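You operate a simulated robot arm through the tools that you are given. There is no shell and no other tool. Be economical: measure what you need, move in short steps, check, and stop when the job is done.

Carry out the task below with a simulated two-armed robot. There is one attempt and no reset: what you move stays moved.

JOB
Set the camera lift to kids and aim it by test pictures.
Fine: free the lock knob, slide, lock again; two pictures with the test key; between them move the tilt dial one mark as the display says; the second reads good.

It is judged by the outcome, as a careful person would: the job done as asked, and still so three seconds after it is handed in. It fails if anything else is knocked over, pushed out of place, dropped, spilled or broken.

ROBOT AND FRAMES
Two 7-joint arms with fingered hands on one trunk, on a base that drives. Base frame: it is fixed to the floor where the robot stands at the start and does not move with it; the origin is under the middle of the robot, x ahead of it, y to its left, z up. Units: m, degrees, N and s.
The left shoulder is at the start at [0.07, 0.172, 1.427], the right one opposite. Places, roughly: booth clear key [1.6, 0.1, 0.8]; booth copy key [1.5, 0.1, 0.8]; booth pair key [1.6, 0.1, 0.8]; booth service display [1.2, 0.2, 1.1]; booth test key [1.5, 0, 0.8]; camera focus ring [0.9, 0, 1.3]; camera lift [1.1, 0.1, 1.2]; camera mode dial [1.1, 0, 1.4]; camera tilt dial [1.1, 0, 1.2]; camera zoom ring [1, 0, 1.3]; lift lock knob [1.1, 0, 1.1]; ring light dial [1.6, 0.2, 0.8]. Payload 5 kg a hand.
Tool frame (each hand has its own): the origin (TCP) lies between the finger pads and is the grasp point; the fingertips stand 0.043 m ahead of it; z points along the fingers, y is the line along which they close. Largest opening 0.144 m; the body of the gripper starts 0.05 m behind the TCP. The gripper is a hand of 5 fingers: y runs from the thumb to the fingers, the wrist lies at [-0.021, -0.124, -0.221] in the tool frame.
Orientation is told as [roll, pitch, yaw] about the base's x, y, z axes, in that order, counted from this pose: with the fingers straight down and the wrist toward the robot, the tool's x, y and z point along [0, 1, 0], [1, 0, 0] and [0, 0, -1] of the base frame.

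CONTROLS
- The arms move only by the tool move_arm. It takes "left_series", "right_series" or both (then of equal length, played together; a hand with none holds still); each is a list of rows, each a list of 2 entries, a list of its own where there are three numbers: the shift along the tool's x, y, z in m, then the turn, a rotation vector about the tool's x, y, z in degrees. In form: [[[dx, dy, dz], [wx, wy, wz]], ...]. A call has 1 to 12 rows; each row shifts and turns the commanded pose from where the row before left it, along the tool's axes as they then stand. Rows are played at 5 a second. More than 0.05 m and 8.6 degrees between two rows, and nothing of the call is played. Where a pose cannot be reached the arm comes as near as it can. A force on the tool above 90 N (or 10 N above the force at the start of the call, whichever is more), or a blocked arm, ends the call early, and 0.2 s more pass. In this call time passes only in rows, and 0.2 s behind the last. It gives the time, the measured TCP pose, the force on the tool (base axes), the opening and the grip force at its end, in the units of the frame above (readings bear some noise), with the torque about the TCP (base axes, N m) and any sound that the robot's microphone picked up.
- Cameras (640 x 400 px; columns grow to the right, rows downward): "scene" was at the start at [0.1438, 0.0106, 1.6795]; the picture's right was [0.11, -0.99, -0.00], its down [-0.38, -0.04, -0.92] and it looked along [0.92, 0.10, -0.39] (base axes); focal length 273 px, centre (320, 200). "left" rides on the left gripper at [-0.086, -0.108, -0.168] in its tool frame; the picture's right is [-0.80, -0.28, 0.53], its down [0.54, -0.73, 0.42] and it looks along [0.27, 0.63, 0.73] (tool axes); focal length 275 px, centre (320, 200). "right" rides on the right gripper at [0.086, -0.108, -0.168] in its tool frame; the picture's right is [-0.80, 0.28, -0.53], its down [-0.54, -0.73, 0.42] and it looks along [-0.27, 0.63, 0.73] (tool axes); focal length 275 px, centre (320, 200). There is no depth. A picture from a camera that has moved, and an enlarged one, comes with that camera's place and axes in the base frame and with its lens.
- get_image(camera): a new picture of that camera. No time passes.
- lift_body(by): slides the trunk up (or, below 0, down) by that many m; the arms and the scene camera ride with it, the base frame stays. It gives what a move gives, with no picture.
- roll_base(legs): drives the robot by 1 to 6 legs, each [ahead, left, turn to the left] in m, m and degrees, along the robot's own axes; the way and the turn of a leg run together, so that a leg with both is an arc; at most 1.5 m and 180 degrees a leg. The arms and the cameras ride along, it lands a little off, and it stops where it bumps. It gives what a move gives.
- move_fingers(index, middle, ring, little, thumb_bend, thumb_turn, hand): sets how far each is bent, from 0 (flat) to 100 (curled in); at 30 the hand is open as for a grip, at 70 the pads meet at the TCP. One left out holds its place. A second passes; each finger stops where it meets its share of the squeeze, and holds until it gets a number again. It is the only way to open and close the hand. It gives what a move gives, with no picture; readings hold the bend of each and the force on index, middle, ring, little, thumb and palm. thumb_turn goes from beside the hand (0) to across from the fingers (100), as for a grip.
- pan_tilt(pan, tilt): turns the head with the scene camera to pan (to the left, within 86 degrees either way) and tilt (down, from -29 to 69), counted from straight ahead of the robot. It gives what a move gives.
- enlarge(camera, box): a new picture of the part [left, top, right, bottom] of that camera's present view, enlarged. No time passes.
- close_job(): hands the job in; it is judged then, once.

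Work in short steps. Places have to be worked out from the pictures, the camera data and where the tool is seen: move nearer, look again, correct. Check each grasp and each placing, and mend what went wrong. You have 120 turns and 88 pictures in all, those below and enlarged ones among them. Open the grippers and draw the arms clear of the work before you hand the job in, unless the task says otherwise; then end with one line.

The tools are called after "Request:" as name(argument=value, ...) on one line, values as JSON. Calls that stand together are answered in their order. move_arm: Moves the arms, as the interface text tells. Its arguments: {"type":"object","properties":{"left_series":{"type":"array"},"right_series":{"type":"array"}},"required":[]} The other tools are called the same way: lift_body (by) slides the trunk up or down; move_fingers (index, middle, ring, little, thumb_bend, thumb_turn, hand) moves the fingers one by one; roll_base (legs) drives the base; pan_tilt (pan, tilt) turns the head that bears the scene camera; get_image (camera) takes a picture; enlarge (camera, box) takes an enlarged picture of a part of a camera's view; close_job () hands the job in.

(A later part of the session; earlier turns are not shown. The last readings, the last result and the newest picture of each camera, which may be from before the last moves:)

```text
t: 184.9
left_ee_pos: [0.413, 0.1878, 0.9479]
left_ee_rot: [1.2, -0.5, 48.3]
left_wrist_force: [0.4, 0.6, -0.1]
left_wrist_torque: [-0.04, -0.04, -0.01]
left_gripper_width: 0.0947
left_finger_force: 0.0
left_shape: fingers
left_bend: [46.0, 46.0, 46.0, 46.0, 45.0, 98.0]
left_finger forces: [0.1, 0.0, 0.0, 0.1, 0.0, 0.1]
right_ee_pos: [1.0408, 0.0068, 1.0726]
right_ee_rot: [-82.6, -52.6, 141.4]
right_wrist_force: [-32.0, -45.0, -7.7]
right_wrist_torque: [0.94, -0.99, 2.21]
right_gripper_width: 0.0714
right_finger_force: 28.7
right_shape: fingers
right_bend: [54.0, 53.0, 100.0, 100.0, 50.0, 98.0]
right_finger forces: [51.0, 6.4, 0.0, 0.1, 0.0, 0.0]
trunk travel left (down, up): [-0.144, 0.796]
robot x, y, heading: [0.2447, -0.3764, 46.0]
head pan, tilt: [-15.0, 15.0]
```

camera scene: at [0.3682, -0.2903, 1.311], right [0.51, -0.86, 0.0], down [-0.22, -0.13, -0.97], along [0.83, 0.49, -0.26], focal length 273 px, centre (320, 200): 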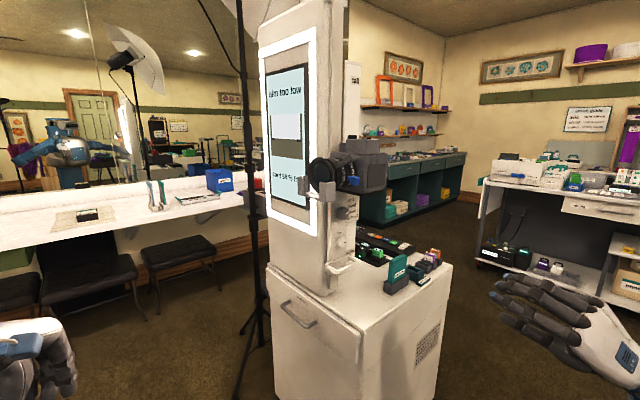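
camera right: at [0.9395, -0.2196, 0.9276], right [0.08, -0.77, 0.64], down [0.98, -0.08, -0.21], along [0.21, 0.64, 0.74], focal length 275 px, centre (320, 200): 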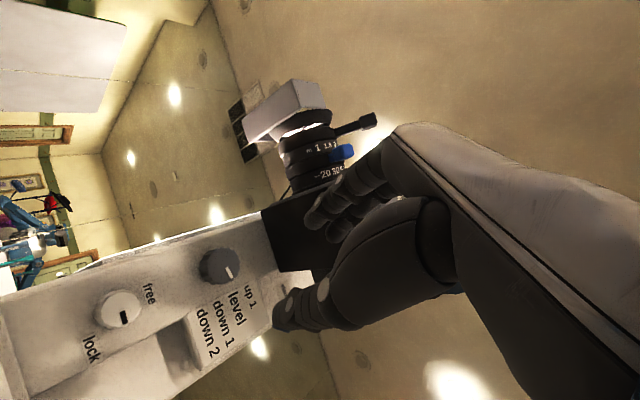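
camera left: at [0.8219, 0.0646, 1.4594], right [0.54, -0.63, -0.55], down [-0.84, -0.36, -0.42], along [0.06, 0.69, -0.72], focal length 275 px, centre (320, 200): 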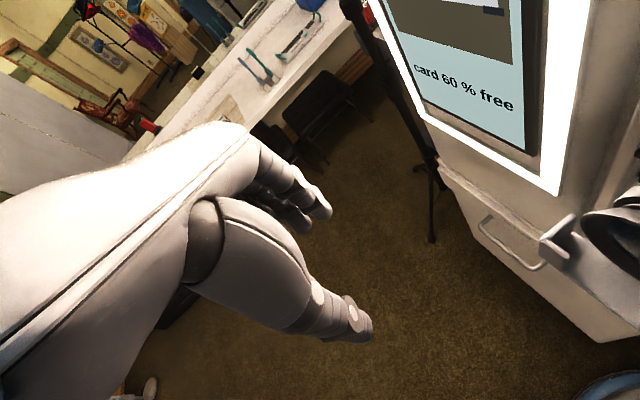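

The index tip presses on something (plate or dial face). I ease back 6 mm and look.

Request:
move_arm(right_series=[[[0, 0, -0.008], [0, 0, 0]]])

Request:
enlarge(camera="right", box=[190, 130, 430, 310])

```text
t: 185.3
left_ee_pos: [0.4144, 0.1919, 0.9454]
left_ee_rot: [1.2, -0.3, 48.6]
left_wrist_force: [0.5, 0.4, 0.2]
left_wrist_torque: [-0.02, 0.02, 0.05]
left_gripper_width: 0.0948
left_finger_force: 0.2
left_shape: fingers
left_bend: [46.0, 46.0, 46.0, 46.0, 45.0, 98.0]
left_finger forces: [0.1, 0.1, 0.1, 0.0, 0.0, 0.0]
right_ee_pos: [1.0415, 0.0061, 1.0685]
right_ee_rot: [-82.0, -52.5, 140.6]
right_wrist_force: [-8.2, -14.8, 1.4]
right_wrist_torque: [0.38, -0.2, 0.6]
right_gripper_width: 0.0739
right_finger_force: 7.8
right_shape: fingers
right_bend: [53.0, 52.0, 100.0, 100.0, 50.0, 98.0]
right_finger forces: [16.1, 0.1, 0.0, 0.1, 0.0, 0.0]
trunk travel left (down, up): [-0.144, 0.796]
robot x, y, heading: [0.2511, -0.3773, 45.6]
head pan, tilt: [-15.0, 15.0]
```

```text
2.22 times, centred on (310, 220) of right
camera zoom: at [0.9408, -0.1412, 0.9451], right [0.13, -0.65, 0.75], down [0.95, -0.14, -0.29], along [0.29, 0.75, 0.6], focal length 612 px, centre (342, 156)
```

zoom: 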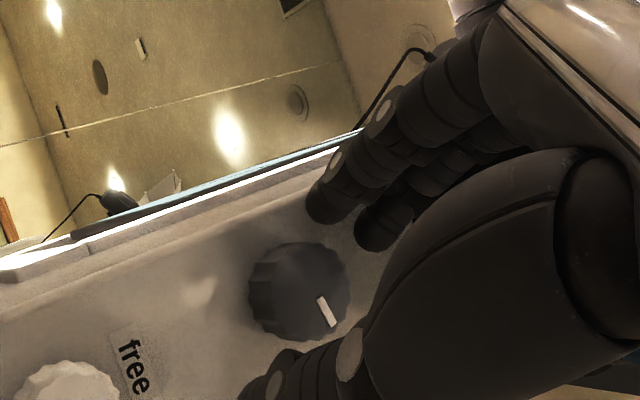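

The dial sits right between index and thumb. I pinch and turn 26° CCW.

Request:
move_fingers(hand="right", index=70, middle=66, thumb_bend=67)

Request:
move_arm(right_series=[[[0, 0, 0], [0, 0, -6.5]], [[0, 0, 0], [0, 0, -6.5]], [[0, 0, 0], [0, 0, -6.5]], [[0, 0, 0], [0, 0, -6.5]]])

```text
t: 186.3
left_ee_pos: [0.4128, 0.1922, 0.9441]
left_ee_rot: [1.0, -0.2, 48.5]
left_wrist_force: [0.5, 0.1, 0.6]
left_wrist_torque: [0.01, -0.03, 0.0]
left_gripper_width: 0.0947
left_finger_force: 0.1
left_shape: fingers
left_bend: [46.0, 46.0, 46.0, 46.0, 45.0, 98.0]
left_finger forces: [0.0, 0.1, 0.0, 0.0, 0.0, 0.1]
right_ee_pos: [1.041, 0.0066, 1.0683]
right_ee_rot: [-81.9, -52.5, 140.6]
right_wrist_force: [0.7, 5.4, 6.9]
right_wrist_torque: [0.21, -0.08, 0.04]
right_gripper_width: 0.0352
right_finger_force: 7.3
right_shape: fingers
right_bend: [61.0, 64.0, 100.0, 100.0, 64.0, 100.0]
right_finger forces: [8.5, 2.9, 0.1, 0.0, 3.7, 0.0]
trunk travel left (down, up): [-0.144, 0.796]
robot x, y, heading: [0.2525, -0.3737, 45.9]
head pan, tilt: [-15.0, 15.0]
```

```text
t: 187.3
left_ee_pos: [0.4126, 0.1961, 0.9418]
left_ee_rot: [1.2, -0.1, 48.5]
left_wrist_force: [0.9, 2.1, -1.9]
left_wrist_torque: [-0.11, 0.1, 0.01]
left_gripper_width: 0.0946
left_finger_force: 0.0
left_shape: fingers
left_bend: [46.0, 46.0, 46.0, 46.0, 45.0, 98.0]
left_finger forces: [0.0, 0.0, 0.1, 0.0, 0.0, 0.0]
right_ee_pos: [1.0336, 0.0069, 1.0595]
right_ee_rot: [-81.9, -26.9, 144.8]
right_wrist_force: [-54.7, -24.2, -46.9]
right_wrist_torque: [-2.17, 1.0, 1.04]
right_gripper_width: 0.0075
right_finger_force: 45.3
right_shape: fingers
right_bend: [71.0, 62.0, 100.0, 100.0, 67.0, 100.0]
right_finger forces: [83.5, 5.6, 0.0, 1.1, 1.2, 0.1]
right hand out of reach, approached as far as the arm can: row 4
trunk travel left (down, up): [-0.144, 0.796]
robot x, y, heading: [0.2513, -0.3745, 46.0]
head pan, tilt: [-15.0, 15.0]
```

The index slipped under load. I release, back off a little and check the dial.

Request:
move_fingers(hand="right", index=50, middle=50, thumb_bend=48)

Request:
move_arm(right_series=[[[0, 0, -0.03], [0, 0, 0]], [[0, 0, -0.03], [0, 0, 0]]])

Request:
enlarge(camera="right", box=[140, 180, 380, 380])

```text
t: 187.8
left_ee_pos: [0.4145, 0.1897, 0.9462]
left_ee_rot: [1.2, -0.3, 48.3]
left_wrist_force: [-1.2, -0.3, 1.0]
left_wrist_torque: [-0.07, -0.08, -0.03]
left_gripper_width: 0.0946
left_finger_force: 0.0
left_shape: fingers
left_bend: [46.0, 46.0, 46.0, 46.0, 45.0, 98.0]
left_finger forces: [0.0, 0.1, 0.0, 0.0, 0.0, 0.1]
right_ee_pos: [1.0415, -0.0033, 1.0599]
right_ee_rot: [-82.0, -26.7, 143.8]
right_wrist_force: [-14.1, -24.7, -29.7]
right_wrist_torque: [0.94, 0.05, 1.33]
right_gripper_width: 0.0611
right_finger_force: 23.7
right_shape: fingers
right_bend: [72.0, 50.0, 100.0, 100.0, 48.0, 98.0]
right_finger forces: [30.1, 0.0, 0.1, 17.5, 0.0, 0.0]
trunk travel left (down, up): [-0.144, 0.796]
robot x, y, heading: [0.2504, -0.376, 45.6]
head pan, tilt: [-15.0, 15.0]
stopped (right hand): the force on the tool passed its limit at 92 N (the readings are from after the stop); the commanded pose is now the measured one
```

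```text
t: 188.4
left_ee_pos: [0.4152, 0.191, 0.9455]
left_ee_rot: [1.2, -0.3, 48.4]
left_wrist_force: [-1.1, -0.5, -0.7]
left_wrist_torque: [0.03, -0.01, -0.02]
left_gripper_width: 0.0945
left_finger_force: 0.1
left_shape: fingers
left_bend: [46.0, 46.0, 46.0, 46.0, 45.0, 98.0]
left_finger forces: [0.0, 0.1, 0.1, 0.0, 0.0, 0.0]
right_ee_pos: [1.0126, -0.0526, 1.0725]
right_ee_rot: [-82.6, -26.7, 144.0]
right_wrist_force: [0.2, 0.3, -0.1]
right_wrist_torque: [-0.01, -0.01, -0.02]
right_gripper_width: 0.0818
right_finger_force: 0.2
right_shape: fingers
right_bend: [50.0, 50.0, 100.0, 100.0, 48.0, 98.0]
right_finger forces: [0.0, 0.1, 0.1, 0.0, 0.0, 0.0]
trunk travel left (down, up): [-0.144, 0.796]
robot x, y, heading: [0.2542, -0.3771, 45.6]
head pan, tilt: [-15.0, 15.0]
```

```text
2.00 times, centred on (260, 280) of right
camera zoom: at [0.9627, -0.2337, 0.9663], right [-0.14, -0.42, 0.89], down [0.99, -0.11, 0.11], along [0.06, 0.9, 0.43], focal length 551 px, centre (440, 40)
```

zoom: 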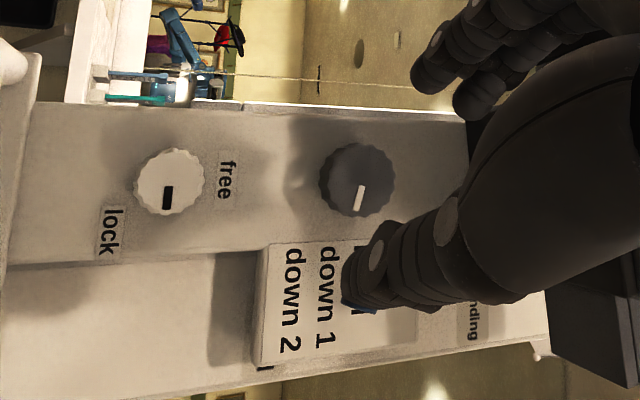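

The near-frontal view shows the dial now at "down 1": when releasing, the slipped index dragged it one mark CW. It needs two marks CCW (~53°). I re-centre (dial closer to the index line) and will do it in two balanced turns.

Request:
move_arm(right_series=[[[0, 0, 0], [0, 0, 8.5]], [[0, 0, 0], [0, 0, 8.5]], [[0, 0, 0], [0, 0, 8.5]]])

```text
t: 188.9
left_ee_pos: [0.4143, 0.1924, 0.9445]
left_ee_rot: [1.2, -0.2, 48.4]
left_wrist_force: [-1.2, -0.6, 0.8]
left_wrist_torque: [0.06, -0.09, 0.03]
left_gripper_width: 0.0948
left_finger_force: 0.1
left_shape: fingers
left_bend: [46.0, 46.0, 46.0, 46.0, 45.0, 98.0]
left_finger forces: [0.1, 0.0, 0.0, 0.0, 0.1, 0.1]
right_ee_pos: [1.0045, -0.0461, 1.113]
right_ee_rot: [-85.6, -36.5, 145.1]
right_wrist_force: [-3.9, 1.1, -44.0]
right_wrist_torque: [-1.75, -0.52, 0.16]
right_gripper_width: 0.0782
right_finger_force: 21.9
right_shape: fingers
right_bend: [52.0, 56.0, 100.0, 100.0, 48.0, 98.0]
right_finger forces: [0.0, 41.5, 2.5, 0.1, 0.0, 0.0]
trunk travel left (down, up): [-0.144, 0.796]
robot x, y, heading: [0.2521, -0.3782, 46.0]
head pan, tilt: [-15.0, 15.0]
stopped in row 2 (right hand): the force on the tool passed its limit at 112 N (the readings are from after the stop); the commanded pose is now the measured one
```

The arm jumped upward and the middle finger pressed the camera's underside; I go down and back right away.

Request:
move_arm(right_series=[[[0.016, -0.012, 0], [0, 0, 0]], [[0.016, -0.012, -0.02], [0, 0, 0]], [[0, 0, -0.03], [0, 0, 0]]])

```text
t: 189.7
left_ee_pos: [0.4138, 0.1913, 0.9447]
left_ee_rot: [1.2, -0.3, 48.5]
left_wrist_force: [-0.4, 0.4, 0.2]
left_wrist_torque: [0.04, -0.03, -0.03]
left_gripper_width: 0.0949
left_finger_force: 0.0
left_shape: fingers
left_bend: [46.0, 46.0, 46.0, 46.0, 45.0, 98.0]
left_finger forces: [0.1, 0.0, 0.0, 0.0, 0.0, 0.0]
right_ee_pos: [0.9729, -0.0939, 1.0878]
right_ee_rot: [-86.9, -36.3, 145.9]
right_wrist_force: [0.0, -0.1, 1.0]
right_wrist_torque: [-0.04, 0.05, -0.04]
right_gripper_width: 0.0818
right_finger_force: 0.1
right_shape: fingers
right_bend: [50.0, 50.0, 100.0, 100.0, 48.0, 98.0]
right_finger forces: [0.1, 0.0, 0.0, 0.0, 0.0, 0.0]
trunk travel left (down, up): [-0.144, 0.796]
robot x, y, heading: [0.2486, -0.3756, 45.7]
head pan, tilt: [-15.0, 15.0]
```

Clear. I roll back 16° here, away from the camera.

Request:
move_arm(right_series=[[[0, -0.015, 0], [0, 0, 0]], [[0, 0, 0], [0, 0, 8]], [[0, 0, 0], [0, 0, 8]], [[0, 0, 0], [0, 0, 4]]])

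```text
t: 190.7
left_ee_pos: [0.4144, 0.1912, 0.9449]
left_ee_rot: [1.3, -0.3, 48.5]
left_wrist_force: [0.0, 1.0, 0.2]
left_wrist_torque: [-0.02, 0.03, 0.04]
left_gripper_width: 0.0946
left_finger_force: 0.1
left_shape: fingers
left_bend: [46.0, 46.0, 46.0, 46.0, 45.0, 98.0]
left_finger forces: [0.1, 0.0, 0.0, 0.0, 0.0, 0.1]
right_ee_pos: [0.9841, -0.1002, 1.078]
right_ee_rot: [-85.4, -56.3, 143.7]
right_wrist_force: [-0.4, -0.2, -0.5]
right_wrist_torque: [-0.02, 0.01, 0.04]
right_gripper_width: 0.0817
right_finger_force: 0.0
right_shape: fingers
right_bend: [50.0, 50.0, 100.0, 100.0, 48.0, 98.0]
right_finger forces: [0.1, 0.0, 0.1, 0.0, 0.0, 0.0]
trunk travel left (down, up): [-0.144, 0.796]
robot x, y, heading: [0.2488, -0.3765, 45.8]
head pan, tilt: [-15.0, 15.0]
```

Good pose. The dial grip point is straight ahead 0.12 m; I advance.

Request:
move_arm(right_series=[[[0.004, 0, 0.03], [0, 0, 0]], [[0, 0, 0.03], [0, 0, 0]], [[0, 0, 0.03], [0, 0, 0]], [[0, 0, 0.02], [0, 0, 0]], [[0, 0, 0.008], [0, 0, 0]]])

```text
t: 191.9
left_ee_pos: [0.4156, 0.1929, 0.9451]
left_ee_rot: [1.2, -0.2, 48.4]
left_wrist_force: [1.2, -0.3, -0.6]
left_wrist_torque: [0.02, 0.0, -0.02]
left_gripper_width: 0.095
left_finger_force: 0.1
left_shape: fingers
left_bend: [46.0, 46.0, 46.0, 46.0, 45.0, 98.0]
left_finger forces: [0.0, 0.1, 0.1, 0.0, 0.1, 0.0]
right_ee_pos: [1.0467, 0.003, 1.0697]
right_ee_rot: [-85.2, -56.4, 143.7]
right_wrist_force: [-0.3, -4.0, -13.6]
right_wrist_torque: [0.27, -0.43, 0.14]
right_gripper_width: 0.0816
right_finger_force: 6.3
right_shape: fingers
right_bend: [50.0, 53.0, 100.0, 100.0, 48.0, 98.0]
right_finger forces: [0.0, 13.4, 0.0, 0.0, 0.0, 0.0]
trunk travel left (down, up): [-0.144, 0.796]
robot x, y, heading: [0.2503, -0.3779, 45.5]
head pan, tilt: [-15.0, 15.0]
```

In position (middle finger lightly under the camera; closing relieves it). I pinch with limited travel so the fingers can't run past.

Request:
move_fingers(hand="right", index=65, middle=67, thumb_bend=67)

Request:
move_arm(right_series=[[[0, 0.001, 0], [0, 0, -6.5]], [[0, 0.001, 0], [0, 0, -6.5]]])

```text
t: 192.9
left_ee_pos: [0.4133, 0.1914, 0.9457]
left_ee_rot: [1.2, -0.3, 48.4]
left_wrist_force: [-0.1, -1.1, 0.5]
left_wrist_torque: [-0.01, 0.01, 0.02]
left_gripper_width: 0.0949
left_finger_force: 0.1
left_shape: fingers
left_bend: [46.0, 46.0, 46.0, 46.0, 45.0, 98.0]
left_finger forces: [0.0, 0.0, 0.0, 0.1, 0.0, 0.0]
right_ee_pos: [1.044, 0.0018, 1.072]
right_ee_rot: [-85.4, -56.2, 144.0]
right_wrist_force: [-3.5, -1.3, 5.9]
right_wrist_torque: [0.24, -0.07, 0.1]
right_gripper_width: 0.0292
right_finger_force: 3.3
right_shape: fingers
right_bend: [61.0, 67.0, 100.0, 100.0, 67.0, 100.0]
right_finger forces: [6.4, 0.0, 0.1, 0.0, 0.9, 0.0]
trunk travel left (down, up): [-0.144, 0.796]
robot x, y, heading: [0.254, -0.3755, 45.6]
head pan, tilt: [-15.0, 15.0]
```

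```text
t: 193.5
left_ee_pos: [0.4128, 0.1927, 0.9457]
left_ee_rot: [1.1, -0.3, 48.5]
left_wrist_force: [0.5, 0.6, -0.2]
left_wrist_torque: [0.01, 0.01, 0.03]
left_gripper_width: 0.0948
left_finger_force: 0.1
left_shape: fingers
left_bend: [46.0, 46.0, 46.0, 46.0, 45.0, 98.0]
left_finger forces: [0.0, 0.0, 0.1, 0.0, 0.1, 0.0]
right_ee_pos: [1.0412, 0.0023, 1.0739]
right_ee_rot: [-86.6, -43.2, 145.3]
right_wrist_force: [-3.6, -1.6, 6.4]
right_wrist_torque: [0.24, -0.05, 0.12]
right_gripper_width: 0.0289
right_finger_force: 4.4
right_shape: fingers
right_bend: [61.0, 67.0, 100.0, 100.0, 67.0, 100.0]
right_finger forces: [5.7, 0.0, 0.1, 0.1, 1.3, 0.0]
trunk travel left (down, up): [-0.144, 0.796]
robot x, y, heading: [0.2508, -0.379, 45.8]
head pan, tilt: [-15.0, 15.0]
```

Forces are steady. I firm up the thumb and continue the turn.

Request:
move_fingers(hand="right", index=66, thumb_bend=73)

Request:
move_arm(right_series=[[[0, 0.001, 0], [0, 0, -6.5]], [[0, 0.001, 0], [0, 0, -6.5]]])

```text
t: 194.5
left_ee_pos: [0.4141, 0.1921, 0.9439]
left_ee_rot: [1.2, -0.3, 48.4]
left_wrist_force: [1.2, 0.1, 0.2]
left_wrist_torque: [-0.02, -0.03, -0.01]
left_gripper_width: 0.0948
left_finger_force: 0.0
left_shape: fingers
left_bend: [46.0, 46.0, 46.0, 46.0, 45.0, 98.0]
left_finger forces: [0.0, 0.0, 0.0, 0.0, 0.1, 0.0]
right_ee_pos: [1.0423, 0.0017, 1.0716]
right_ee_rot: [-86.4, -43.3, 145.3]
right_wrist_force: [-1.8, -3.6, 1.3]
right_wrist_torque: [0.11, 0.01, 0.08]
right_gripper_width: 0.0252
right_finger_force: 7.5
right_shape: fingers
right_bend: [61.0, 67.0, 100.0, 100.0, 70.0, 100.0]
right_finger forces: [8.2, 0.1, 0.0, 0.0, 7.5, 0.1]
trunk travel left (down, up): [-0.144, 0.796]
robot x, y, heading: [0.2512, -0.3764, 45.9]
head pan, tilt: [-15.0, 15.0]
```

```text
t: 195.1
left_ee_pos: [0.4177, 0.1919, 0.9429]
left_ee_rot: [1.4, -0.1, 48.4]
left_wrist_force: [-0.1, -0.9, -0.2]
left_wrist_torque: [-0.04, -0.02, 0.03]
left_gripper_width: 0.0945
left_finger_force: 0.1
left_shape: fingers
left_bend: [46.0, 46.0, 46.0, 46.0, 45.0, 98.0]
left_finger forces: [0.0, 0.0, 0.0, 0.0, 0.1, 0.0]
right_ee_pos: [1.0509, -0.0048, 1.0698]
right_ee_rot: [-84.9, -32.6, 145.5]
right_wrist_force: [-11.5, -20.4, -66.0]
right_wrist_torque: [6.98, -1.73, 0.79]
right_gripper_width: 0.0266
right_finger_force: 45.9
right_shape: fingers
right_bend: [55.0, 67.0, 100.0, 100.0, 73.0, 100.0]
right_finger forces: [11.7, 2.5, 0.1, 78.2, 0.0, 0.0]
right hand out of reach, approached as far as the arm can: row 1, 2
trunk travel left (down, up): [-0.144, 0.796]
robot x, y, heading: [0.2496, -0.3765, 45.9]
head pan, tilt: [-15.0, 15.0]
```

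The curled little finger jammed on the camera as the arm neared its roll limit. I relieve it: down, open, and back out.

Request:
move_arm(right_series=[[[0.008, -0.007, 0], [0, 0, 0]]])

Request:
move_fingers(hand="right", index=54, middle=100, thumb_bend=48)

Request:
move_arm(right_series=[[[0, 0, -0.03], [0, 0, 0]], [[0, 0, -0.03], [0, 0, 0]], [[0, 0, -0.03], [0, 0, 0]], [[0, 0, -0.03], [0, 0, 0]]])

```text
t: 195.5
left_ee_pos: [0.4145, 0.1943, 0.9433]
left_ee_rot: [1.2, -0.1, 48.7]
left_wrist_force: [-0.7, 0.0, 0.7]
left_wrist_torque: [0.0, 0.01, 0.0]
left_gripper_width: 0.0948
left_finger_force: 0.1
left_shape: fingers
left_bend: [46.0, 46.0, 46.0, 46.0, 45.0, 98.0]
left_finger forces: [0.1, 0.1, 0.1, 0.0, 0.0, 0.0]
right_ee_pos: [1.0501, -0.0067, 1.0713]
right_ee_rot: [-85.2, -32.6, 145.9]
right_wrist_force: [-13.5, 9.3, -48.9]
right_wrist_torque: [3.73, -1.53, 0.01]
right_gripper_width: 0.0269
right_finger_force: 32.6
right_shape: fingers
right_bend: [55.0, 67.0, 100.0, 100.0, 73.0, 100.0]
right_finger forces: [12.2, 0.0, 0.1, 52.9, 0.0, 0.0]
right hand out of reach, approached as far as the arm can: row 1
trunk travel left (down, up): [-0.144, 0.796]
robot x, y, heading: [0.252, -0.3774, 46.2]
head pan, tilt: [-15.0, 15.0]
```

```text
t: 196.5
left_ee_pos: [0.4175, 0.1921, 0.9434]
left_ee_rot: [1.3, 0.0, 48.5]
left_wrist_force: [-0.9, 0.0, 0.0]
left_wrist_torque: [0.01, -0.01, 0.0]
left_gripper_width: 0.0946
left_finger_force: 0.0
left_shape: fingers
left_bend: [46.0, 46.0, 46.0, 46.0, 45.0, 98.0]
left_finger forces: [0.1, 0.0, 0.0, 0.1, 0.0, 0.1]
right_ee_pos: [1.0559, -0.0147, 1.0748]
right_ee_rot: [-85.7, -32.8, 145.8]
right_wrist_force: [14.0, -12.7, -32.2]
right_wrist_torque: [2.92, 0.59, 0.97]
right_gripper_width: 0.0769
right_finger_force: 18.8
right_shape: fingers
right_bend: [53.0, 100.0, 100.0, 100.0, 48.0, 98.0]
right_finger forces: [1.5, 0.1, 0.0, 36.0, 0.0, 0.0]
trunk travel left (down, up): [-0.144, 0.796]
robot x, y, heading: [0.2532, -0.3729, 45.7]
head pan, tilt: [-15.0, 15.0]
```

```text
t: 197.5
left_ee_pos: [0.4108, 0.19, 0.9462]
left_ee_rot: [1.3, -0.4, 48.5]
left_wrist_force: [-0.8, -0.3, -0.3]
left_wrist_torque: [0.01, -0.1, 0.02]
left_gripper_width: 0.0948
left_finger_force: 0.1
left_shape: fingers
left_bend: [46.0, 46.0, 46.0, 46.0, 45.0, 98.0]
left_finger forces: [0.0, 0.0, 0.0, 0.0, 0.0, 0.0]
right_ee_pos: [0.9842, -0.1158, 1.0854]
right_ee_rot: [-86.9, -30.3, 146.2]
right_wrist_force: [-1.0, 1.0, -8.2]
right_wrist_torque: [0.76, -0.28, -0.07]
right_gripper_width: 0.0747
right_finger_force: 0.1
right_shape: fingers
right_bend: [54.0, 100.0, 100.0, 100.0, 48.0, 98.0]
right_finger forces: [0.1, 0.0, 0.0, 0.0, 0.0, 0.0]
right hand out of reach, approached as far as the arm can: row 1
trunk travel left (down, up): [-0.144, 0.796]
robot x, y, heading: [0.2548, -0.3728, 45.6]
head pan, tilt: [-15.0, 15.0]
```

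I can't see the dial cheaply (1 picture left), so I plan a generous CCW turn with index and thumb only. I lower the trunk 3.8 cm to match the geometry in which the lock knob turned freely, and roll back to y≈105°.

Request:
lift_body(by=-0.038)

Request:
move_arm(right_series=[[[0, 0, 0], [0, 0, 7.5]], [[0, 0, 0], [0, 0, 7.5]], [[0, 0, 0], [0, 0, 7.5]], [[0, 0, 0], [0, 0, 7.5]], [[0, 0, 0], [0, 0, 7.5]], [[0, 0, 0], [0, 0, 7.5]]])

```text
t: 198.3
left_ee_pos: [0.413, 0.1914, 0.9072]
left_ee_rot: [1.2, -0.3, 48.4]
left_wrist_force: [-0.3, -0.6, 0.2]
left_wrist_torque: [0.03, 0.0, 0.01]
left_gripper_width: 0.0948
left_finger_force: 0.2
left_shape: fingers
left_bend: [46.0, 46.0, 46.0, 46.0, 45.0, 98.0]
left_finger forces: [0.0, 0.1, 0.0, 0.0, 0.0, 0.1]
right_ee_pos: [0.9871, -0.1175, 1.0512]
right_ee_rot: [-87.0, -30.3, 146.1]
right_wrist_force: [-0.3, -0.1, 0.1]
right_wrist_torque: [-0.02, 0.04, 0.0]
right_gripper_width: 0.075
right_finger_force: 0.0
right_shape: fingers
right_bend: [54.0, 100.0, 100.0, 100.0, 48.0, 98.0]
right_finger forces: [0.0, 0.1, 0.0, 0.0, 0.0, 0.0]
trunk travel left (down, up): [-0.106, 0.834]
robot x, y, heading: [0.2502, -0.375, 45.5]
head pan, tilt: [-15.0, 15.0]
```

```text
t: 199.7
left_ee_pos: [0.4142, 0.1915, 0.9065]
left_ee_rot: [1.3, -0.3, 48.3]
left_wrist_force: [-0.8, 0.2, 0.2]
left_wrist_torque: [-0.02, 0.02, -0.01]
left_gripper_width: 0.0946
left_finger_force: 0.1
left_shape: fingers
left_bend: [46.0, 46.0, 46.0, 46.0, 45.0, 98.0]
left_finger forces: [0.0, 0.0, 0.1, 0.1, 0.0, 0.0]
right_ee_pos: [0.987, -0.1176, 1.0494]
right_ee_rot: [-79.5, -75.2, 137.8]
right_wrist_force: [-0.7, 0.5, -0.3]
right_wrist_torque: [0.0, 0.0, -0.03]
right_gripper_width: 0.0748
right_finger_force: 0.1
right_shape: fingers
right_bend: [54.0, 100.0, 100.0, 100.0, 48.0, 98.0]
right_finger forces: [0.0, 0.0, 0.0, 0.0, 0.0, 0.0]
trunk travel left (down, up): [-0.106, 0.834]
robot x, y, heading: [0.2506, -0.3773, 45.5]
head pan, tilt: [-15.0, 15.0]
```

y≈105° at heading 58°. I roll to 112°, approach with the hand ~1 cm lower than the dial centre, and pinch.

Request:
move_arm(right_series=[[[0, 0, 0], [0, 0, -7]], [[0.002, 0.023, 0.03], [0, 0, 0]], [[0, 0, 0.035], [0, 0, 0]], [[0, 0, 0.035], [0, 0, 0]], [[0, 0, 0.02], [0, 0, 0]], [[0, 0, 0.014], [0, 0, 0]]])

Request:
move_fingers(hand="right", index=65, thumb_bend=76)

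```text
t: 201.1
left_ee_pos: [0.4142, 0.1919, 0.9057]
left_ee_rot: [1.1, -0.2, 48.4]
left_wrist_force: [0.5, -0.1, -0.5]
left_wrist_torque: [-0.04, -0.04, -0.03]
left_gripper_width: 0.0947
left_finger_force: 0.0
left_shape: fingers
left_bend: [46.0, 46.0, 46.0, 46.0, 45.0, 98.0]
left_finger forces: [0.1, 0.0, 0.0, 0.1, 0.0, 0.0]
right_ee_pos: [1.0517, 0.0019, 1.0638]
right_ee_rot: [-82.9, -68.2, 141.1]
right_wrist_force: [0.4, 0.0, -0.1]
right_wrist_torque: [0.02, -0.02, -0.02]
right_gripper_width: 0.0749
right_finger_force: 0.1
right_shape: fingers
right_bend: [54.0, 100.0, 100.0, 100.0, 48.0, 98.0]
right_finger forces: [0.1, 0.1, 0.0, 0.0, 0.0, 0.1]
trunk travel left (down, up): [-0.106, 0.834]
robot x, y, heading: [0.2523, -0.3741, 45.6]
head pan, tilt: [-15.0, 15.0]
```

```text
t: 202.1
left_ee_pos: [0.4148, 0.191, 0.9073]
left_ee_rot: [1.2, -0.2, 48.3]
left_wrist_force: [0.6, 0.0, 1.0]
left_wrist_torque: [0.02, -0.02, 0.0]
left_gripper_width: 0.0946
left_finger_force: 0.0
left_shape: fingers
left_bend: [46.0, 46.0, 46.0, 46.0, 45.0, 98.0]
left_finger forces: [0.1, 0.0, 0.1, 0.1, 0.0, 0.0]
right_ee_pos: [1.0518, 0.0009, 1.0637]
right_ee_rot: [-83.0, -68.1, 141.3]
right_wrist_force: [-2.3, -6.3, 0.1]
right_wrist_torque: [-0.12, 0.05, -0.1]
right_gripper_width: 0.0275
right_finger_force: 11.8
right_shape: fingers
right_bend: [56.0, 100.0, 100.0, 100.0, 73.0, 100.0]
right_finger forces: [9.5, 0.1, 0.0, 0.0, 15.4, 0.1]
trunk travel left (down, up): [-0.106, 0.834]
robot x, y, heading: [0.2557, -0.3755, 45.7]
head pan, tilt: [-15.0, 15.0]
```

Clean, balanced pinch (9.5 / 15 N) with no other contact. I turn CCW 30°.

Request:
move_arm(right_series=[[[-0.0008, 0.0012, 0], [0, 0, -6]], [[-0.0008, 0.0012, 0], [0, 0, -6]], [[-0.0008, 0.0012, 0], [0, 0, -6]], [[-0.0008, 0.0012, 0], [0, 0, -6]], [[-0.0008, 0.0012, 0], [0, 0, -6]]])

```text
t: 203.3
left_ee_pos: [0.4144, 0.1907, 0.9066]
left_ee_rot: [1.2, -0.4, 48.5]
left_wrist_force: [-0.1, -0.2, 0.1]
left_wrist_torque: [0.02, -0.02, 0.0]
left_gripper_width: 0.0948
left_finger_force: 0.0
left_shape: fingers
left_bend: [46.0, 46.0, 46.0, 46.0, 45.0, 98.0]
left_finger forces: [0.1, 0.1, 0.0, 0.1, 0.0, 0.1]
right_ee_pos: [1.0503, 0.001, 1.0716]
right_ee_rot: [-86.8, -38.2, 145.7]
right_wrist_force: [-1.5, -6.5, 4.8]
right_wrist_torque: [0.66, -0.2, -0.02]
right_gripper_width: 0.0269
right_finger_force: 12.5
right_shape: fingers
right_bend: [57.0, 100.0, 100.0, 100.0, 73.0, 100.0]
right_finger forces: [12.2, 0.1, 0.0, 2.7, 9.9, 0.0]
trunk travel left (down, up): [-0.106, 0.834]
robot x, y, heading: [0.2483, -0.3768, 45.5]
head pan, tilt: [-15.0, 15.0]
```

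Turned 30° with the grip intact. I release gently, back off 6 cm, and use my last picture on the dial.

Request:
move_fingers(hand="right", index=50, thumb_bend=50)

Request:
move_arm(right_series=[[[0, 0, -0.03], [0, 0, 0]], [[0, 0, -0.035], [0, 0, 0]]])

Request:
enlarge(camera="right", box=[170, 180, 400, 330])

```text
t: 204.3
left_ee_pos: [0.4147, 0.1907, 0.9065]
left_ee_rot: [1.1, -0.3, 48.4]
left_wrist_force: [0.2, -0.8, 1.1]
left_wrist_torque: [-0.01, 0.0, 0.0]
left_gripper_width: 0.0948
left_finger_force: 0.2
left_shape: fingers
left_bend: [46.0, 46.0, 46.0, 46.0, 45.0, 98.0]
left_finger forces: [0.0, 0.0, 0.0, 0.0, 0.0, 0.0]
right_ee_pos: [1.051, 0.0017, 1.0719]
right_ee_rot: [-86.6, -38.3, 145.7]
right_wrist_force: [-6.4, -9.5, -2.9]
right_wrist_torque: [0.05, -0.15, 0.58]
right_gripper_width: 0.0772
right_finger_force: 5.7
right_shape: fingers
right_bend: [51.0, 100.0, 100.0, 100.0, 50.0, 98.0]
right_finger forces: [11.1, 0.0, 0.0, 0.3, 0.0, 0.0]
trunk travel left (down, up): [-0.106, 0.834]
robot x, y, heading: [0.2512, -0.3762, 45.8]
head pan, tilt: [-15.0, 15.0]
```

```text
t: 204.9
left_ee_pos: [0.4136, 0.1918, 0.908]
left_ee_rot: [1.2, -0.3, 48.5]
left_wrist_force: [-0.3, -0.3, 0.4]
left_wrist_torque: [0.02, -0.01, 0.01]
left_gripper_width: 0.0948
left_finger_force: 0.0
left_shape: fingers
left_bend: [46.0, 46.0, 46.0, 46.0, 45.0, 98.0]
left_finger forces: [0.0, 0.1, 0.1, 0.1, 0.0, 0.1]
right_ee_pos: [1.0144, -0.0515, 1.0741]
right_ee_rot: [-86.7, -38.3, 145.7]
right_wrist_force: [-0.5, 0.6, 0.1]
right_wrist_torque: [-0.03, 0.04, 0.01]
right_gripper_width: 0.078
right_finger_force: 0.1
right_shape: fingers
right_bend: [50.0, 100.0, 100.0, 100.0, 50.0, 98.0]
right_finger forces: [0.0, 0.0, 0.0, 0.1, 0.0, 0.0]
trunk travel left (down, up): [-0.106, 0.834]
robot x, y, heading: [0.25, -0.3758, 45.5]
head pan, tilt: [-15.0, 15.0]
```

```text
2.67 times, centred on (285, 255) of right
camera zoom: at [0.9488, -0.2145, 0.9463], right [-0.04, -0.57, 0.82], down [0.99, -0.13, -0.04], along [0.13, 0.82, 0.56], focal length 734 px, centre (413, 53)
```

zoom: 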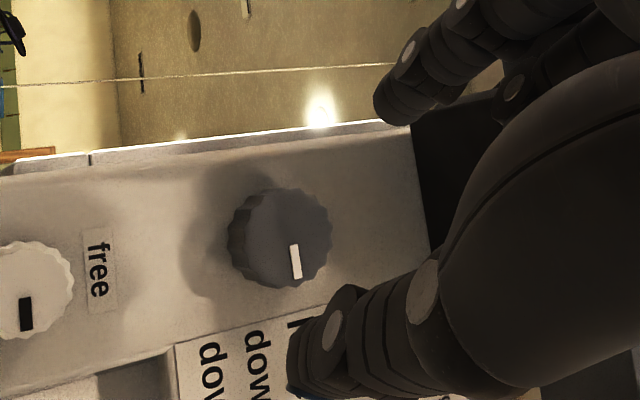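

Working the projection through, the dial is at about −2°, between "down 1" (−13°) and "level" (+11°): releasing dragged it back. "up 1" is ~+35°, so ~37° CCW more is needed, and this time I'll slide the pinch off axially instead of opening. I retreat and roll back.

Request:
move_arm(right_series=[[[0, 0, -0.03], [0, 0, 0]], [[0, 0, -0.035], [0, 0, 0]], [[0, 0, 0], [0, 0, 8.5]], [[0, 0, 0], [0, 0, 8.5]], [[0, 0, 0], [0, 0, 8.5]], [[0, 0, 0], [0, 0, 8.5]]])

```text
t: 206.3
left_ee_pos: [0.4152, 0.1915, 0.9058]
left_ee_rot: [1.1, -0.3, 48.4]
left_wrist_force: [-0.8, 0.8, -0.6]
left_wrist_torque: [-0.06, 0.0, -0.02]
left_gripper_width: 0.0948
left_finger_force: 0.0
left_shape: fingers
left_bend: [46.0, 46.0, 46.0, 46.0, 45.0, 98.0]
left_finger forces: [0.0, 0.0, 0.1, 0.0, 0.0, 0.0]
right_ee_pos: [0.9821, -0.1076, 1.0755]
right_ee_rot: [-81.4, -72.2, 139.5]
right_wrist_force: [-0.8, -0.7, 0.2]
right_wrist_torque: [-0.06, -0.01, -0.03]
right_gripper_width: 0.0783
right_finger_force: 0.0
right_shape: fingers
right_bend: [50.0, 100.0, 100.0, 100.0, 50.0, 98.0]
right_finger forces: [0.0, 0.0, 0.0, 0.0, 0.0, 0.0]
trunk travel left (down, up): [-0.106, 0.834]
robot x, y, heading: [0.2513, -0.3769, 45.8]
head pan, tilt: [-15.0, 15.0]
```

I line up again (dial centred between index and thumb), approach, and pinch harder.

Request:
move_fingers(hand="right", index=53, thumb_bend=48)

Request:
move_arm(right_series=[[[0.007, -0.006, 0.03], [0, 0, 0]], [[0, 0, 0.035], [0, 0, 0]], [[0, 0, 0.03], [0, 0, 0]], [[0, 0, 0.02], [0, 0, 0]], [[0, 0, 0.014], [0, 0, 0]]])

Request:
move_fingers(hand="right", index=72, thumb_bend=84)

```text
t: 207.3
left_ee_pos: [0.4149, 0.1905, 0.9065]
left_ee_rot: [1.2, -0.3, 48.6]
left_wrist_force: [-0.3, 0.5, 0.8]
left_wrist_torque: [-0.03, 0.0, 0.0]
left_gripper_width: 0.0948
left_finger_force: 0.0
left_shape: fingers
left_bend: [46.0, 46.0, 46.0, 46.0, 45.0, 98.0]
left_finger forces: [0.0, 0.0, 0.0, 0.1, 0.0, 0.1]
right_ee_pos: [0.9811, -0.108, 1.0768]
right_ee_rot: [-81.6, -72.1, 139.6]
right_wrist_force: [-0.2, -0.7, -0.4]
right_wrist_torque: [-0.01, -0.01, -0.02]
right_gripper_width: 0.0765
right_finger_force: 0.0
right_shape: fingers
right_bend: [53.0, 100.0, 100.0, 100.0, 48.0, 98.0]
right_finger forces: [0.1, 0.1, 0.0, 0.0, 0.0, 0.0]
trunk travel left (down, up): [-0.106, 0.834]
robot x, y, heading: [0.2514, -0.3754, 45.8]
head pan, tilt: [-15.0, 15.0]
```

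```text
t: 208.5
left_ee_pos: [0.4143, 0.192, 0.9064]
left_ee_rot: [1.3, -0.2, 48.5]
left_wrist_force: [0.6, 0.1, -0.5]
left_wrist_torque: [-0.01, -0.01, 0.0]
left_gripper_width: 0.095
left_finger_force: 0.0
left_shape: fingers
left_bend: [46.0, 46.0, 46.0, 46.0, 45.0, 98.0]
left_finger forces: [0.1, 0.0, 0.0, 0.1, 0.0, 0.1]
right_ee_pos: [1.0454, 0.0051, 1.061]
right_ee_rot: [-81.4, -72.2, 139.5]
right_wrist_force: [0.2, -0.2, 0.0]
right_wrist_torque: [0.02, 0.03, 0.01]
right_gripper_width: 0.0766
right_finger_force: 0.1
right_shape: fingers
right_bend: [53.0, 100.0, 100.0, 100.0, 48.0, 98.0]
right_finger forces: [0.0, 0.0, 0.0, 0.1, 0.0, 0.0]
trunk travel left (down, up): [-0.106, 0.834]
robot x, y, heading: [0.2502, -0.3765, 45.6]
head pan, tilt: [-15.0, 15.0]
```

```text
t: 209.5
left_ee_pos: [0.4147, 0.19, 0.9074]
left_ee_rot: [1.1, -0.3, 48.4]
left_wrist_force: [-1.0, 0.0, 0.4]
left_wrist_torque: [-0.01, 0.0, 0.0]
left_gripper_width: 0.0948
left_finger_force: 0.0
left_shape: fingers
left_bend: [46.0, 46.0, 46.0, 46.0, 45.0, 98.0]
left_finger forces: [0.0, 0.1, 0.0, 0.0, 0.0, 0.0]
right_ee_pos: [1.0469, 0.0022, 1.0614]
right_ee_rot: [-81.3, -72.2, 139.4]
right_wrist_force: [-7.8, -18.1, -15.6]
right_wrist_torque: [-0.75, 0.21, -0.03]
right_gripper_width: 0.028
right_finger_force: 27.8
right_shape: fingers
right_bend: [56.0, 100.0, 100.0, 100.0, 75.0, 100.0]
right_finger forces: [13.6, 0.1, 0.0, 0.1, 41.6, 0.0]
trunk travel left (down, up): [-0.106, 0.834]
robot x, y, heading: [0.2498, -0.3759, 45.4]
head pan, tilt: [-15.0, 15.0]
```

Firm pinch (13.6 / 41.6 N). I turn 37° CCW.

Request:
move_arm(right_series=[[[-0.0009, 0.0009, 0], [0, 0, -6.2]], [[-0.0009, 0.0009, 0], [0, 0, -6.2]], [[-0.0009, 0.0009, 0], [0, 0, -6.2]], [[-0.0009, 0.0009, 0], [0, 0, -6.2]], [[-0.0009, 0.0009, 0], [0, 0, -6.2]], [[-0.0009, 0.0009, 0], [0, 0, -6.2]]])

```text
t: 210.9
left_ee_pos: [0.4152, 0.1916, 0.9074]
left_ee_rot: [1.3, -0.2, 48.5]
left_wrist_force: [-0.5, 0.3, 0.1]
left_wrist_torque: [-0.02, -0.02, -0.02]
left_gripper_width: 0.0949
left_finger_force: 0.1
left_shape: fingers
left_bend: [46.0, 46.0, 46.0, 46.0, 45.0, 98.0]
left_finger forces: [0.1, 0.1, 0.1, 0.0, 0.0, 0.0]
right_ee_pos: [1.0489, 0.0017, 1.0701]
right_ee_rot: [-87.0, -35.1, 145.8]
right_wrist_force: [4.1, -13.5, -9.1]
right_wrist_torque: [0.93, 0.11, 0.14]
right_gripper_width: 0.0272
right_finger_force: 26.1
right_shape: fingers
right_bend: [56.0, 100.0, 100.0, 100.0, 74.0, 99.0]
right_finger forces: [17.7, 0.0, 0.0, 8.2, 27.3, 0.0]
trunk travel left (down, up): [-0.106, 0.834]
robot x, y, heading: [0.2509, -0.3764, 45.9]
head pan, tilt: [-15.0, 15.0]
```

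Now I slide the pinched fingers straight off along the dial's axis.

Request:
move_arm(right_series=[[[0, 0, -0.012], [0, 0, 0]], [[0, 0, -0.015], [0, 0, 0]], [[0, 0, -0.03], [0, 0, 0]], [[0, 0, -0.04], [0, 0, 0]], [[0, 0, -0.04], [0, 0, 0]]])

```text
t: 212.1
left_ee_pos: [0.4117, 0.191, 0.907]
left_ee_rot: [1.2, -0.4, 48.6]
left_wrist_force: [-1.0, 0.0, -0.2]
left_wrist_torque: [0.03, -0.13, 0.04]
left_gripper_width: 0.0946
left_finger_force: 0.0
left_shape: fingers
left_bend: [46.0, 46.0, 46.0, 46.0, 45.0, 98.0]
left_finger forces: [0.0, 0.0, 0.1, 0.0, 0.1, 0.0]
right_ee_pos: [0.9704, -0.11, 1.0775]
right_ee_rot: [-86.7, -35.1, 146.1]
right_wrist_force: [-1.3, 1.1, -8.3]
right_wrist_torque: [0.73, -0.29, -0.09]
right_gripper_width: 0.0068
right_finger_force: 0.1
right_shape: fingers
right_bend: [60.0, 100.0, 100.0, 100.0, 82.0, 100.0]
right_finger forces: [0.0, 0.0, 0.0, 0.0, 0.0, 0.0]
trunk travel left (down, up): [-0.106, 0.834]
robot x, y, heading: [0.2495, -0.3766, 45.8]
head pan, tilt: [-15.0, 15.0]
```

The dial should now be at "up 1". I go for the second picture: set the pressing finger shape, fold the right hand to fingers-down away from the camera, and raise the trunk.

Request:
move_arm(right_series=[[[0, 0, -0.01], [0, 0, 8.4]], [[0, 0, 0], [0, 0, 8.4]], [[0, 0, 0], [0, 0, 8.4]], [[0, 0, 0], [0, 0, 8.4]], [[0, 0, 0], [0, 0, 8.4]], [[0, 0, 0], [0, 0, 8.4]], [[-0.04, 0, -0.02], [0, 0, 0]], [[-0.04, 0, -0.02], [0, 0, 0]], [[-0.04, 0, -0.02], [0, 0, 0]], [[0, 0, 0], [8.4, 0, 0]], [[0, 0, 0], [8.4, 0, 0]], [[0, 0, 0], [8.4, 0, 0]]])

Request:
move_arm(right_series=[[[0, 0, 0], [8.4, 0, 0]], [[0, 0, 0], [8.4, 0, 0]], [[0, 0, 0], [8.4, 0, 0]], [[0, 0, 0], [8.4, 0, 0]], [[0, 0, 0], [8.4, 0, 0]], [[0, 0, 0], [8.4, 0, 0]], [[0, 0, 0], [8.4, 0, 0]]])

Request:
lift_body(by=0.308)

Request:
move_fingers(hand="right", index=68, thumb_bend=68)

```text
t: 214.7
left_ee_pos: [0.4134, 0.1926, 0.907]
left_ee_rot: [1.0, -0.3, 48.4]
left_wrist_force: [0.2, -0.5, 0.4]
left_wrist_torque: [-0.04, 0.04, 0.0]
left_gripper_width: 0.0946
left_finger_force: 0.0
left_shape: fingers
left_bend: [46.0, 46.0, 46.0, 46.0, 45.0, 98.0]
left_finger forces: [0.0, 0.0, 0.0, 0.0, 0.1, 0.0]
right_ee_pos: [1.0377, -0.2339, 1.0884]
right_ee_rot: [-9.5, -61.8, 66.4]
right_wrist_force: [0.4, 0.2, -0.1]
right_wrist_torque: [0.01, 0.0, -0.03]
right_gripper_width: 0.0068
right_finger_force: 0.1
right_shape: fingers
right_bend: [60.0, 100.0, 100.0, 100.0, 82.0, 100.0]
right_finger forces: [0.1, 0.0, 0.0, 0.0, 0.0, 0.0]
trunk travel left (down, up): [-0.106, 0.834]
robot x, y, heading: [0.2496, -0.3795, 45.8]
head pan, tilt: [-15.0, 15.0]
```

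```text
t: 216.3
left_ee_pos: [0.4144, 0.192, 0.9062]
left_ee_rot: [1.1, -0.1, 48.4]
left_wrist_force: [-0.1, 0.8, -0.6]
left_wrist_torque: [-0.05, 0.01, -0.01]
left_gripper_width: 0.0949
left_finger_force: 0.0
left_shape: fingers
left_bend: [46.0, 46.0, 46.0, 46.0, 45.0, 98.0]
left_finger forces: [0.1, 0.0, 0.1, 0.1, 0.0, 0.0]
right_ee_pos: [1.0383, -0.234, 1.0892]
right_ee_rot: [-4.5, -3.1, 58.1]
right_wrist_force: [-0.2, 0.2, -0.1]
right_wrist_torque: [-0.05, -0.02, 0.04]
right_gripper_width: 0.007
right_finger_force: 0.0
right_shape: fingers
right_bend: [60.0, 100.0, 100.0, 100.0, 82.0, 100.0]
right_finger forces: [0.0, 0.1, 0.0, 0.1, 0.0, 0.1]
trunk travel left (down, up): [-0.106, 0.834]
robot x, y, heading: [0.2501, -0.3766, 45.8]
head pan, tilt: [-15.0, 15.0]
```

```text
t: 219.4
left_ee_pos: [0.4143, 0.1916, 1.2147]
left_ee_rot: [1.2, -0.4, 48.3]
left_wrist_force: [0.6, -0.3, 0.2]
left_wrist_torque: [0.01, -0.02, -0.01]
left_gripper_width: 0.0949
left_finger_force: 0.1
left_shape: fingers
left_bend: [46.0, 46.0, 46.0, 46.0, 45.0, 98.0]
left_finger forces: [0.0, 0.0, 0.0, 0.0, 0.0, 0.1]
right_ee_pos: [1.0392, -0.2345, 1.397]
right_ee_rot: [-4.4, -3.4, 58.2]
right_wrist_force: [-1.2, 0.2, -0.1]
right_wrist_torque: [0.01, 0.01, -0.01]
right_gripper_width: 0.0068
right_finger_force: 0.2
right_shape: fingers
right_bend: [60.0, 100.0, 100.0, 100.0, 82.0, 100.0]
right_finger forces: [0.0, 0.0, 0.0, 0.0, 0.1, 0.0]
trunk travel left (down, up): [-0.414, 0.526]
robot x, y, heading: [0.2519, -0.379, 45.6]
head pan, tilt: [-15.0, 15.0]
```

```text
t: 220.4
left_ee_pos: [0.4146, 0.192, 1.2156]
left_ee_rot: [1.2, -0.3, 48.6]
left_wrist_force: [0.3, -0.5, -0.1]
left_wrist_torque: [0.01, 0.0, -0.01]
left_gripper_width: 0.0945
left_finger_force: 0.1
left_shape: fingers
left_bend: [46.0, 46.0, 46.0, 46.0, 45.0, 98.0]
left_finger forces: [0.1, 0.1, 0.1, 0.1, 0.0, 0.0]
right_ee_pos: [1.0385, -0.2336, 1.3975]
right_ee_rot: [-4.5, -3.5, 58.3]
right_wrist_force: [0.0, 0.0, -0.1]
right_wrist_torque: [0.0, 0.0, 0.01]
right_gripper_width: 0.0143
right_finger_force: 0.0
right_shape: fingers
right_bend: [68.0, 100.0, 100.0, 100.0, 68.0, 100.0]
right_finger forces: [0.0, 0.0, 0.0, 0.0, 0.0, 0.0]
trunk travel left (down, up): [-0.414, 0.526]
robot x, y, heading: [0.2494, -0.3802, 45.5]
head pan, tilt: [-15.0, 15.0]
```

I tuck the right hand to the right as before and drive to the pressing spot.

Request:
move_arm(right_series=[[[-0.045, 0, 0], [0, 0, 0]], [[-0.045, 0, 0], [0, 0, 0]], [[-0.03, -0.03, 0], [0, 0, 0]], [[0, -0.04, 0], [0, 0, 0]]])

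Request:
roll_base(legs=[[0.345, -0.362, 0], [0, 0, 12]])

```text
t: 221.4
left_ee_pos: [0.4128, 0.1891, 1.2159]
left_ee_rot: [1.3, -0.4, 48.5]
left_wrist_force: [-0.5, -1.5, 0.2]
left_wrist_torque: [0.06, -0.07, 0.0]
left_gripper_width: 0.0944
left_finger_force: 0.1
left_shape: fingers
left_bend: [46.0, 46.0, 46.0, 46.0, 45.0, 98.0]
left_finger forces: [0.0, 0.1, 0.1, 0.1, 0.0, 0.1]
right_ee_pos: [1.082, -0.309, 1.4029]
right_ee_rot: [-4.5, -3.5, 58.2]
right_wrist_force: [-0.7, -1.1, 1.5]
right_wrist_torque: [0.08, -0.01, -0.02]
right_gripper_width: 0.0143
right_finger_force: 0.1
right_shape: fingers
right_bend: [68.0, 100.0, 100.0, 100.0, 68.0, 100.0]
right_finger forces: [0.0, 0.0, 0.1, 0.0, 0.0, 0.0]
right hand out of reach, approached as far as the arm can: row 2, 3
trunk travel left (down, up): [-0.414, 0.526]
robot x, y, heading: [0.2483, -0.3737, 45.8]
head pan, tilt: [-15.0, 15.0]
```

```text
t: 225.1
left_ee_pos: [0.7847, 0.2031, 1.2145]
left_ee_rot: [1.1, -0.2, 60.8]
left_wrist_force: [0.0, -0.6, -0.4]
left_wrist_torque: [0.0, 0.02, 0.03]
left_gripper_width: 0.0946
left_finger_force: 0.2
left_shape: fingers
left_bend: [46.0, 46.0, 46.0, 46.0, 45.0, 98.0]
left_finger forces: [0.1, 0.0, 0.0, 0.0, 0.0, 0.0]
right_ee_pos: [1.5468, -0.1395, 1.402]
right_ee_rot: [-4.5, -3.3, 70.5]
right_wrist_force: [0.8, -1.5, -0.1]
right_wrist_torque: [0.0, 0.05, -0.02]
right_gripper_width: 0.0143
right_finger_force: 0.1
right_shape: fingers
right_bend: [68.0, 100.0, 100.0, 100.0, 68.0, 100.0]
right_finger forces: [0.0, 0.0, 0.0, 0.0, 0.1, 0.0]
trunk travel left (down, up): [-0.414, 0.526]
robot x, y, heading: [0.7443, -0.3876, 58.1]
head pan, tilt: [-15.0, 15.0]
```

I nudge the base, lower the trunk 0.1 m for reach, and bring the hand above the test key.

Request:
roll_base(legs=[[0.01, -0.012, 0]])

Request:
lift_body(by=-0.1)

Request:
move_arm(right_series=[[[0, 0, 0], [3, 3, -1.5]], [[0.012, 0.034, 0.02], [0, 0, 0]], [[0.012, 0.034, 0.02], [0, 0, 0]], [[0.012, 0.034, 0.02], [0, 0, 0]], [[0.012, 0.034, 0.02], [0, 0, 0]], [[0, 0, 0.045], [0, 0, 0]], [[0, 0, 0.045], [0, 0, 0]], [[0, 0, 0.045], [0, 0, 0]], [[0, 0, 0.045], [0, 0, 0]], [[0, 0, 0.045], [0, 0, 0]]])

```text
t: 225.8
left_ee_pos: [0.7942, 0.2046, 1.2152]
left_ee_rot: [1.0, -0.4, 60.8]
left_wrist_force: [-0.1, -0.3, 1.0]
left_wrist_torque: [0.01, -0.09, -0.01]
left_gripper_width: 0.0947
left_finger_force: 0.1
left_shape: fingers
left_bend: [46.0, 46.0, 46.0, 46.0, 45.0, 98.0]
left_finger forces: [0.0, 0.0, 0.0, 0.0, 0.0, 0.0]
right_ee_pos: [1.5554, -0.137, 1.4039]
right_ee_rot: [-4.7, -3.5, 70.6]
right_wrist_force: [-1.9, 0.2, 1.2]
right_wrist_torque: [0.03, -0.13, -0.06]
right_gripper_width: 0.0142
right_finger_force: 0.1
right_shape: fingers
right_bend: [68.0, 100.0, 100.0, 100.0, 68.0, 100.0]
right_finger forces: [0.0, 0.0, 0.1, 0.0, 0.1, 0.1]
trunk travel left (down, up): [-0.414, 0.526]
robot x, y, heading: [0.7617, -0.3819, 58.2]
head pan, tilt: [-15.0, 15.0]
```

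```text
t: 227.2
left_ee_pos: [0.7977, 0.2053, 1.116]
left_ee_rot: [1.2, -0.2, 60.8]
left_wrist_force: [0.2, 0.1, 0.2]
left_wrist_torque: [0.0, 0.01, 0.01]
left_gripper_width: 0.0945
left_finger_force: 0.1
left_shape: fingers
left_bend: [46.0, 46.0, 46.0, 46.0, 45.0, 98.0]
left_finger forces: [0.1, 0.0, 0.0, 0.0, 0.0, 0.0]
right_ee_pos: [1.5602, -0.1372, 1.3007]
right_ee_rot: [-4.5, -3.4, 70.6]
right_wrist_force: [0.4, 0.2, -0.1]
right_wrist_torque: [-0.03, 0.01, 0.01]
right_gripper_width: 0.0142
right_finger_force: 0.2
right_shape: fingers
right_bend: [68.0, 100.0, 100.0, 100.0, 68.0, 100.0]
right_finger forces: [0.0, 0.1, 0.0, 0.1, 0.0, 0.0]
trunk travel left (down, up): [-0.314, 0.626]
robot x, y, heading: [0.7619, -0.3841, 58.2]
head pan, tilt: [-15.0, 15.0]
```

```text
t: 229.4
left_ee_pos: [0.8006, 0.2074, 1.1147]
left_ee_rot: [1.2, -0.2, 60.7]
left_wrist_force: [0.6, 0.8, 0.2]
left_wrist_torque: [-0.04, 0.04, -0.02]
left_gripper_width: 0.0944
left_finger_force: 0.1
left_shape: fingers
left_bend: [46.0, 46.0, 46.0, 46.0, 45.0, 98.0]
left_finger forces: [0.0, 0.0, 0.1, 0.0, 0.0, 0.0]
right_ee_pos: [1.563, 0.0119, 0.9962]
right_ee_rot: [-1.5, -0.2, 72.0]
right_wrist_force: [1.1, 0.3, -1.0]
right_wrist_torque: [-0.01, 0.03, 0.0]
right_gripper_width: 0.0142
right_finger_force: 0.0
right_shape: fingers
right_bend: [68.0, 100.0, 100.0, 100.0, 68.0, 100.0]
right_finger forces: [0.1, 0.0, 0.0, 0.0, 0.0, 0.1]
right hand out of reach, approached as far as the arm can: row 1
trunk travel left (down, up): [-0.314, 0.626]
robot x, y, heading: [0.7609, -0.3792, 58.5]
head pan, tilt: [-15.0, 15.0]
```

I correct 27 mm sideways and descend to ~0.865.

Request:
move_arm(right_series=[[[0.025, -0.0097, 0.02], [0, 0, 0]], [[0, 0, 0.04], [0, 0, 0]], [[0, 0, 0.04], [0, 0, 0]], [[0, 0, 0.03], [0, 0, 0]], [[0, 0, 0], [0, 0, 0]]])

```text
t: 230.6
left_ee_pos: [0.7978, 0.2042, 1.1152]
left_ee_rot: [1.2, -0.3, 60.7]
left_wrist_force: [-0.6, -0.6, 0.4]
left_wrist_torque: [0.04, 0.0, -0.02]
left_gripper_width: 0.0948
left_finger_force: 0.0
left_shape: fingers
left_bend: [46.0, 46.0, 46.0, 46.0, 45.0, 98.0]
left_finger forces: [0.0, 0.0, 0.0, 0.0, 0.0, 0.1]
right_ee_pos: [1.5385, 0.0093, 0.8674]
right_ee_rot: [-1.6, -0.3, 72.0]
right_wrist_force: [0.0, -0.1, -0.2]
right_wrist_torque: [0.01, -0.02, -0.03]
right_gripper_width: 0.0141
right_finger_force: 0.0
right_shape: fingers
right_bend: [68.0, 100.0, 100.0, 100.0, 68.0, 100.0]
right_finger forces: [0.0, 0.1, 0.0, 0.1, 0.1, 0.0]
trunk travel left (down, up): [-0.314, 0.626]
robot x, y, heading: [0.7611, -0.3845, 58.3]
head pan, tilt: [-15.0, 15.0]
```

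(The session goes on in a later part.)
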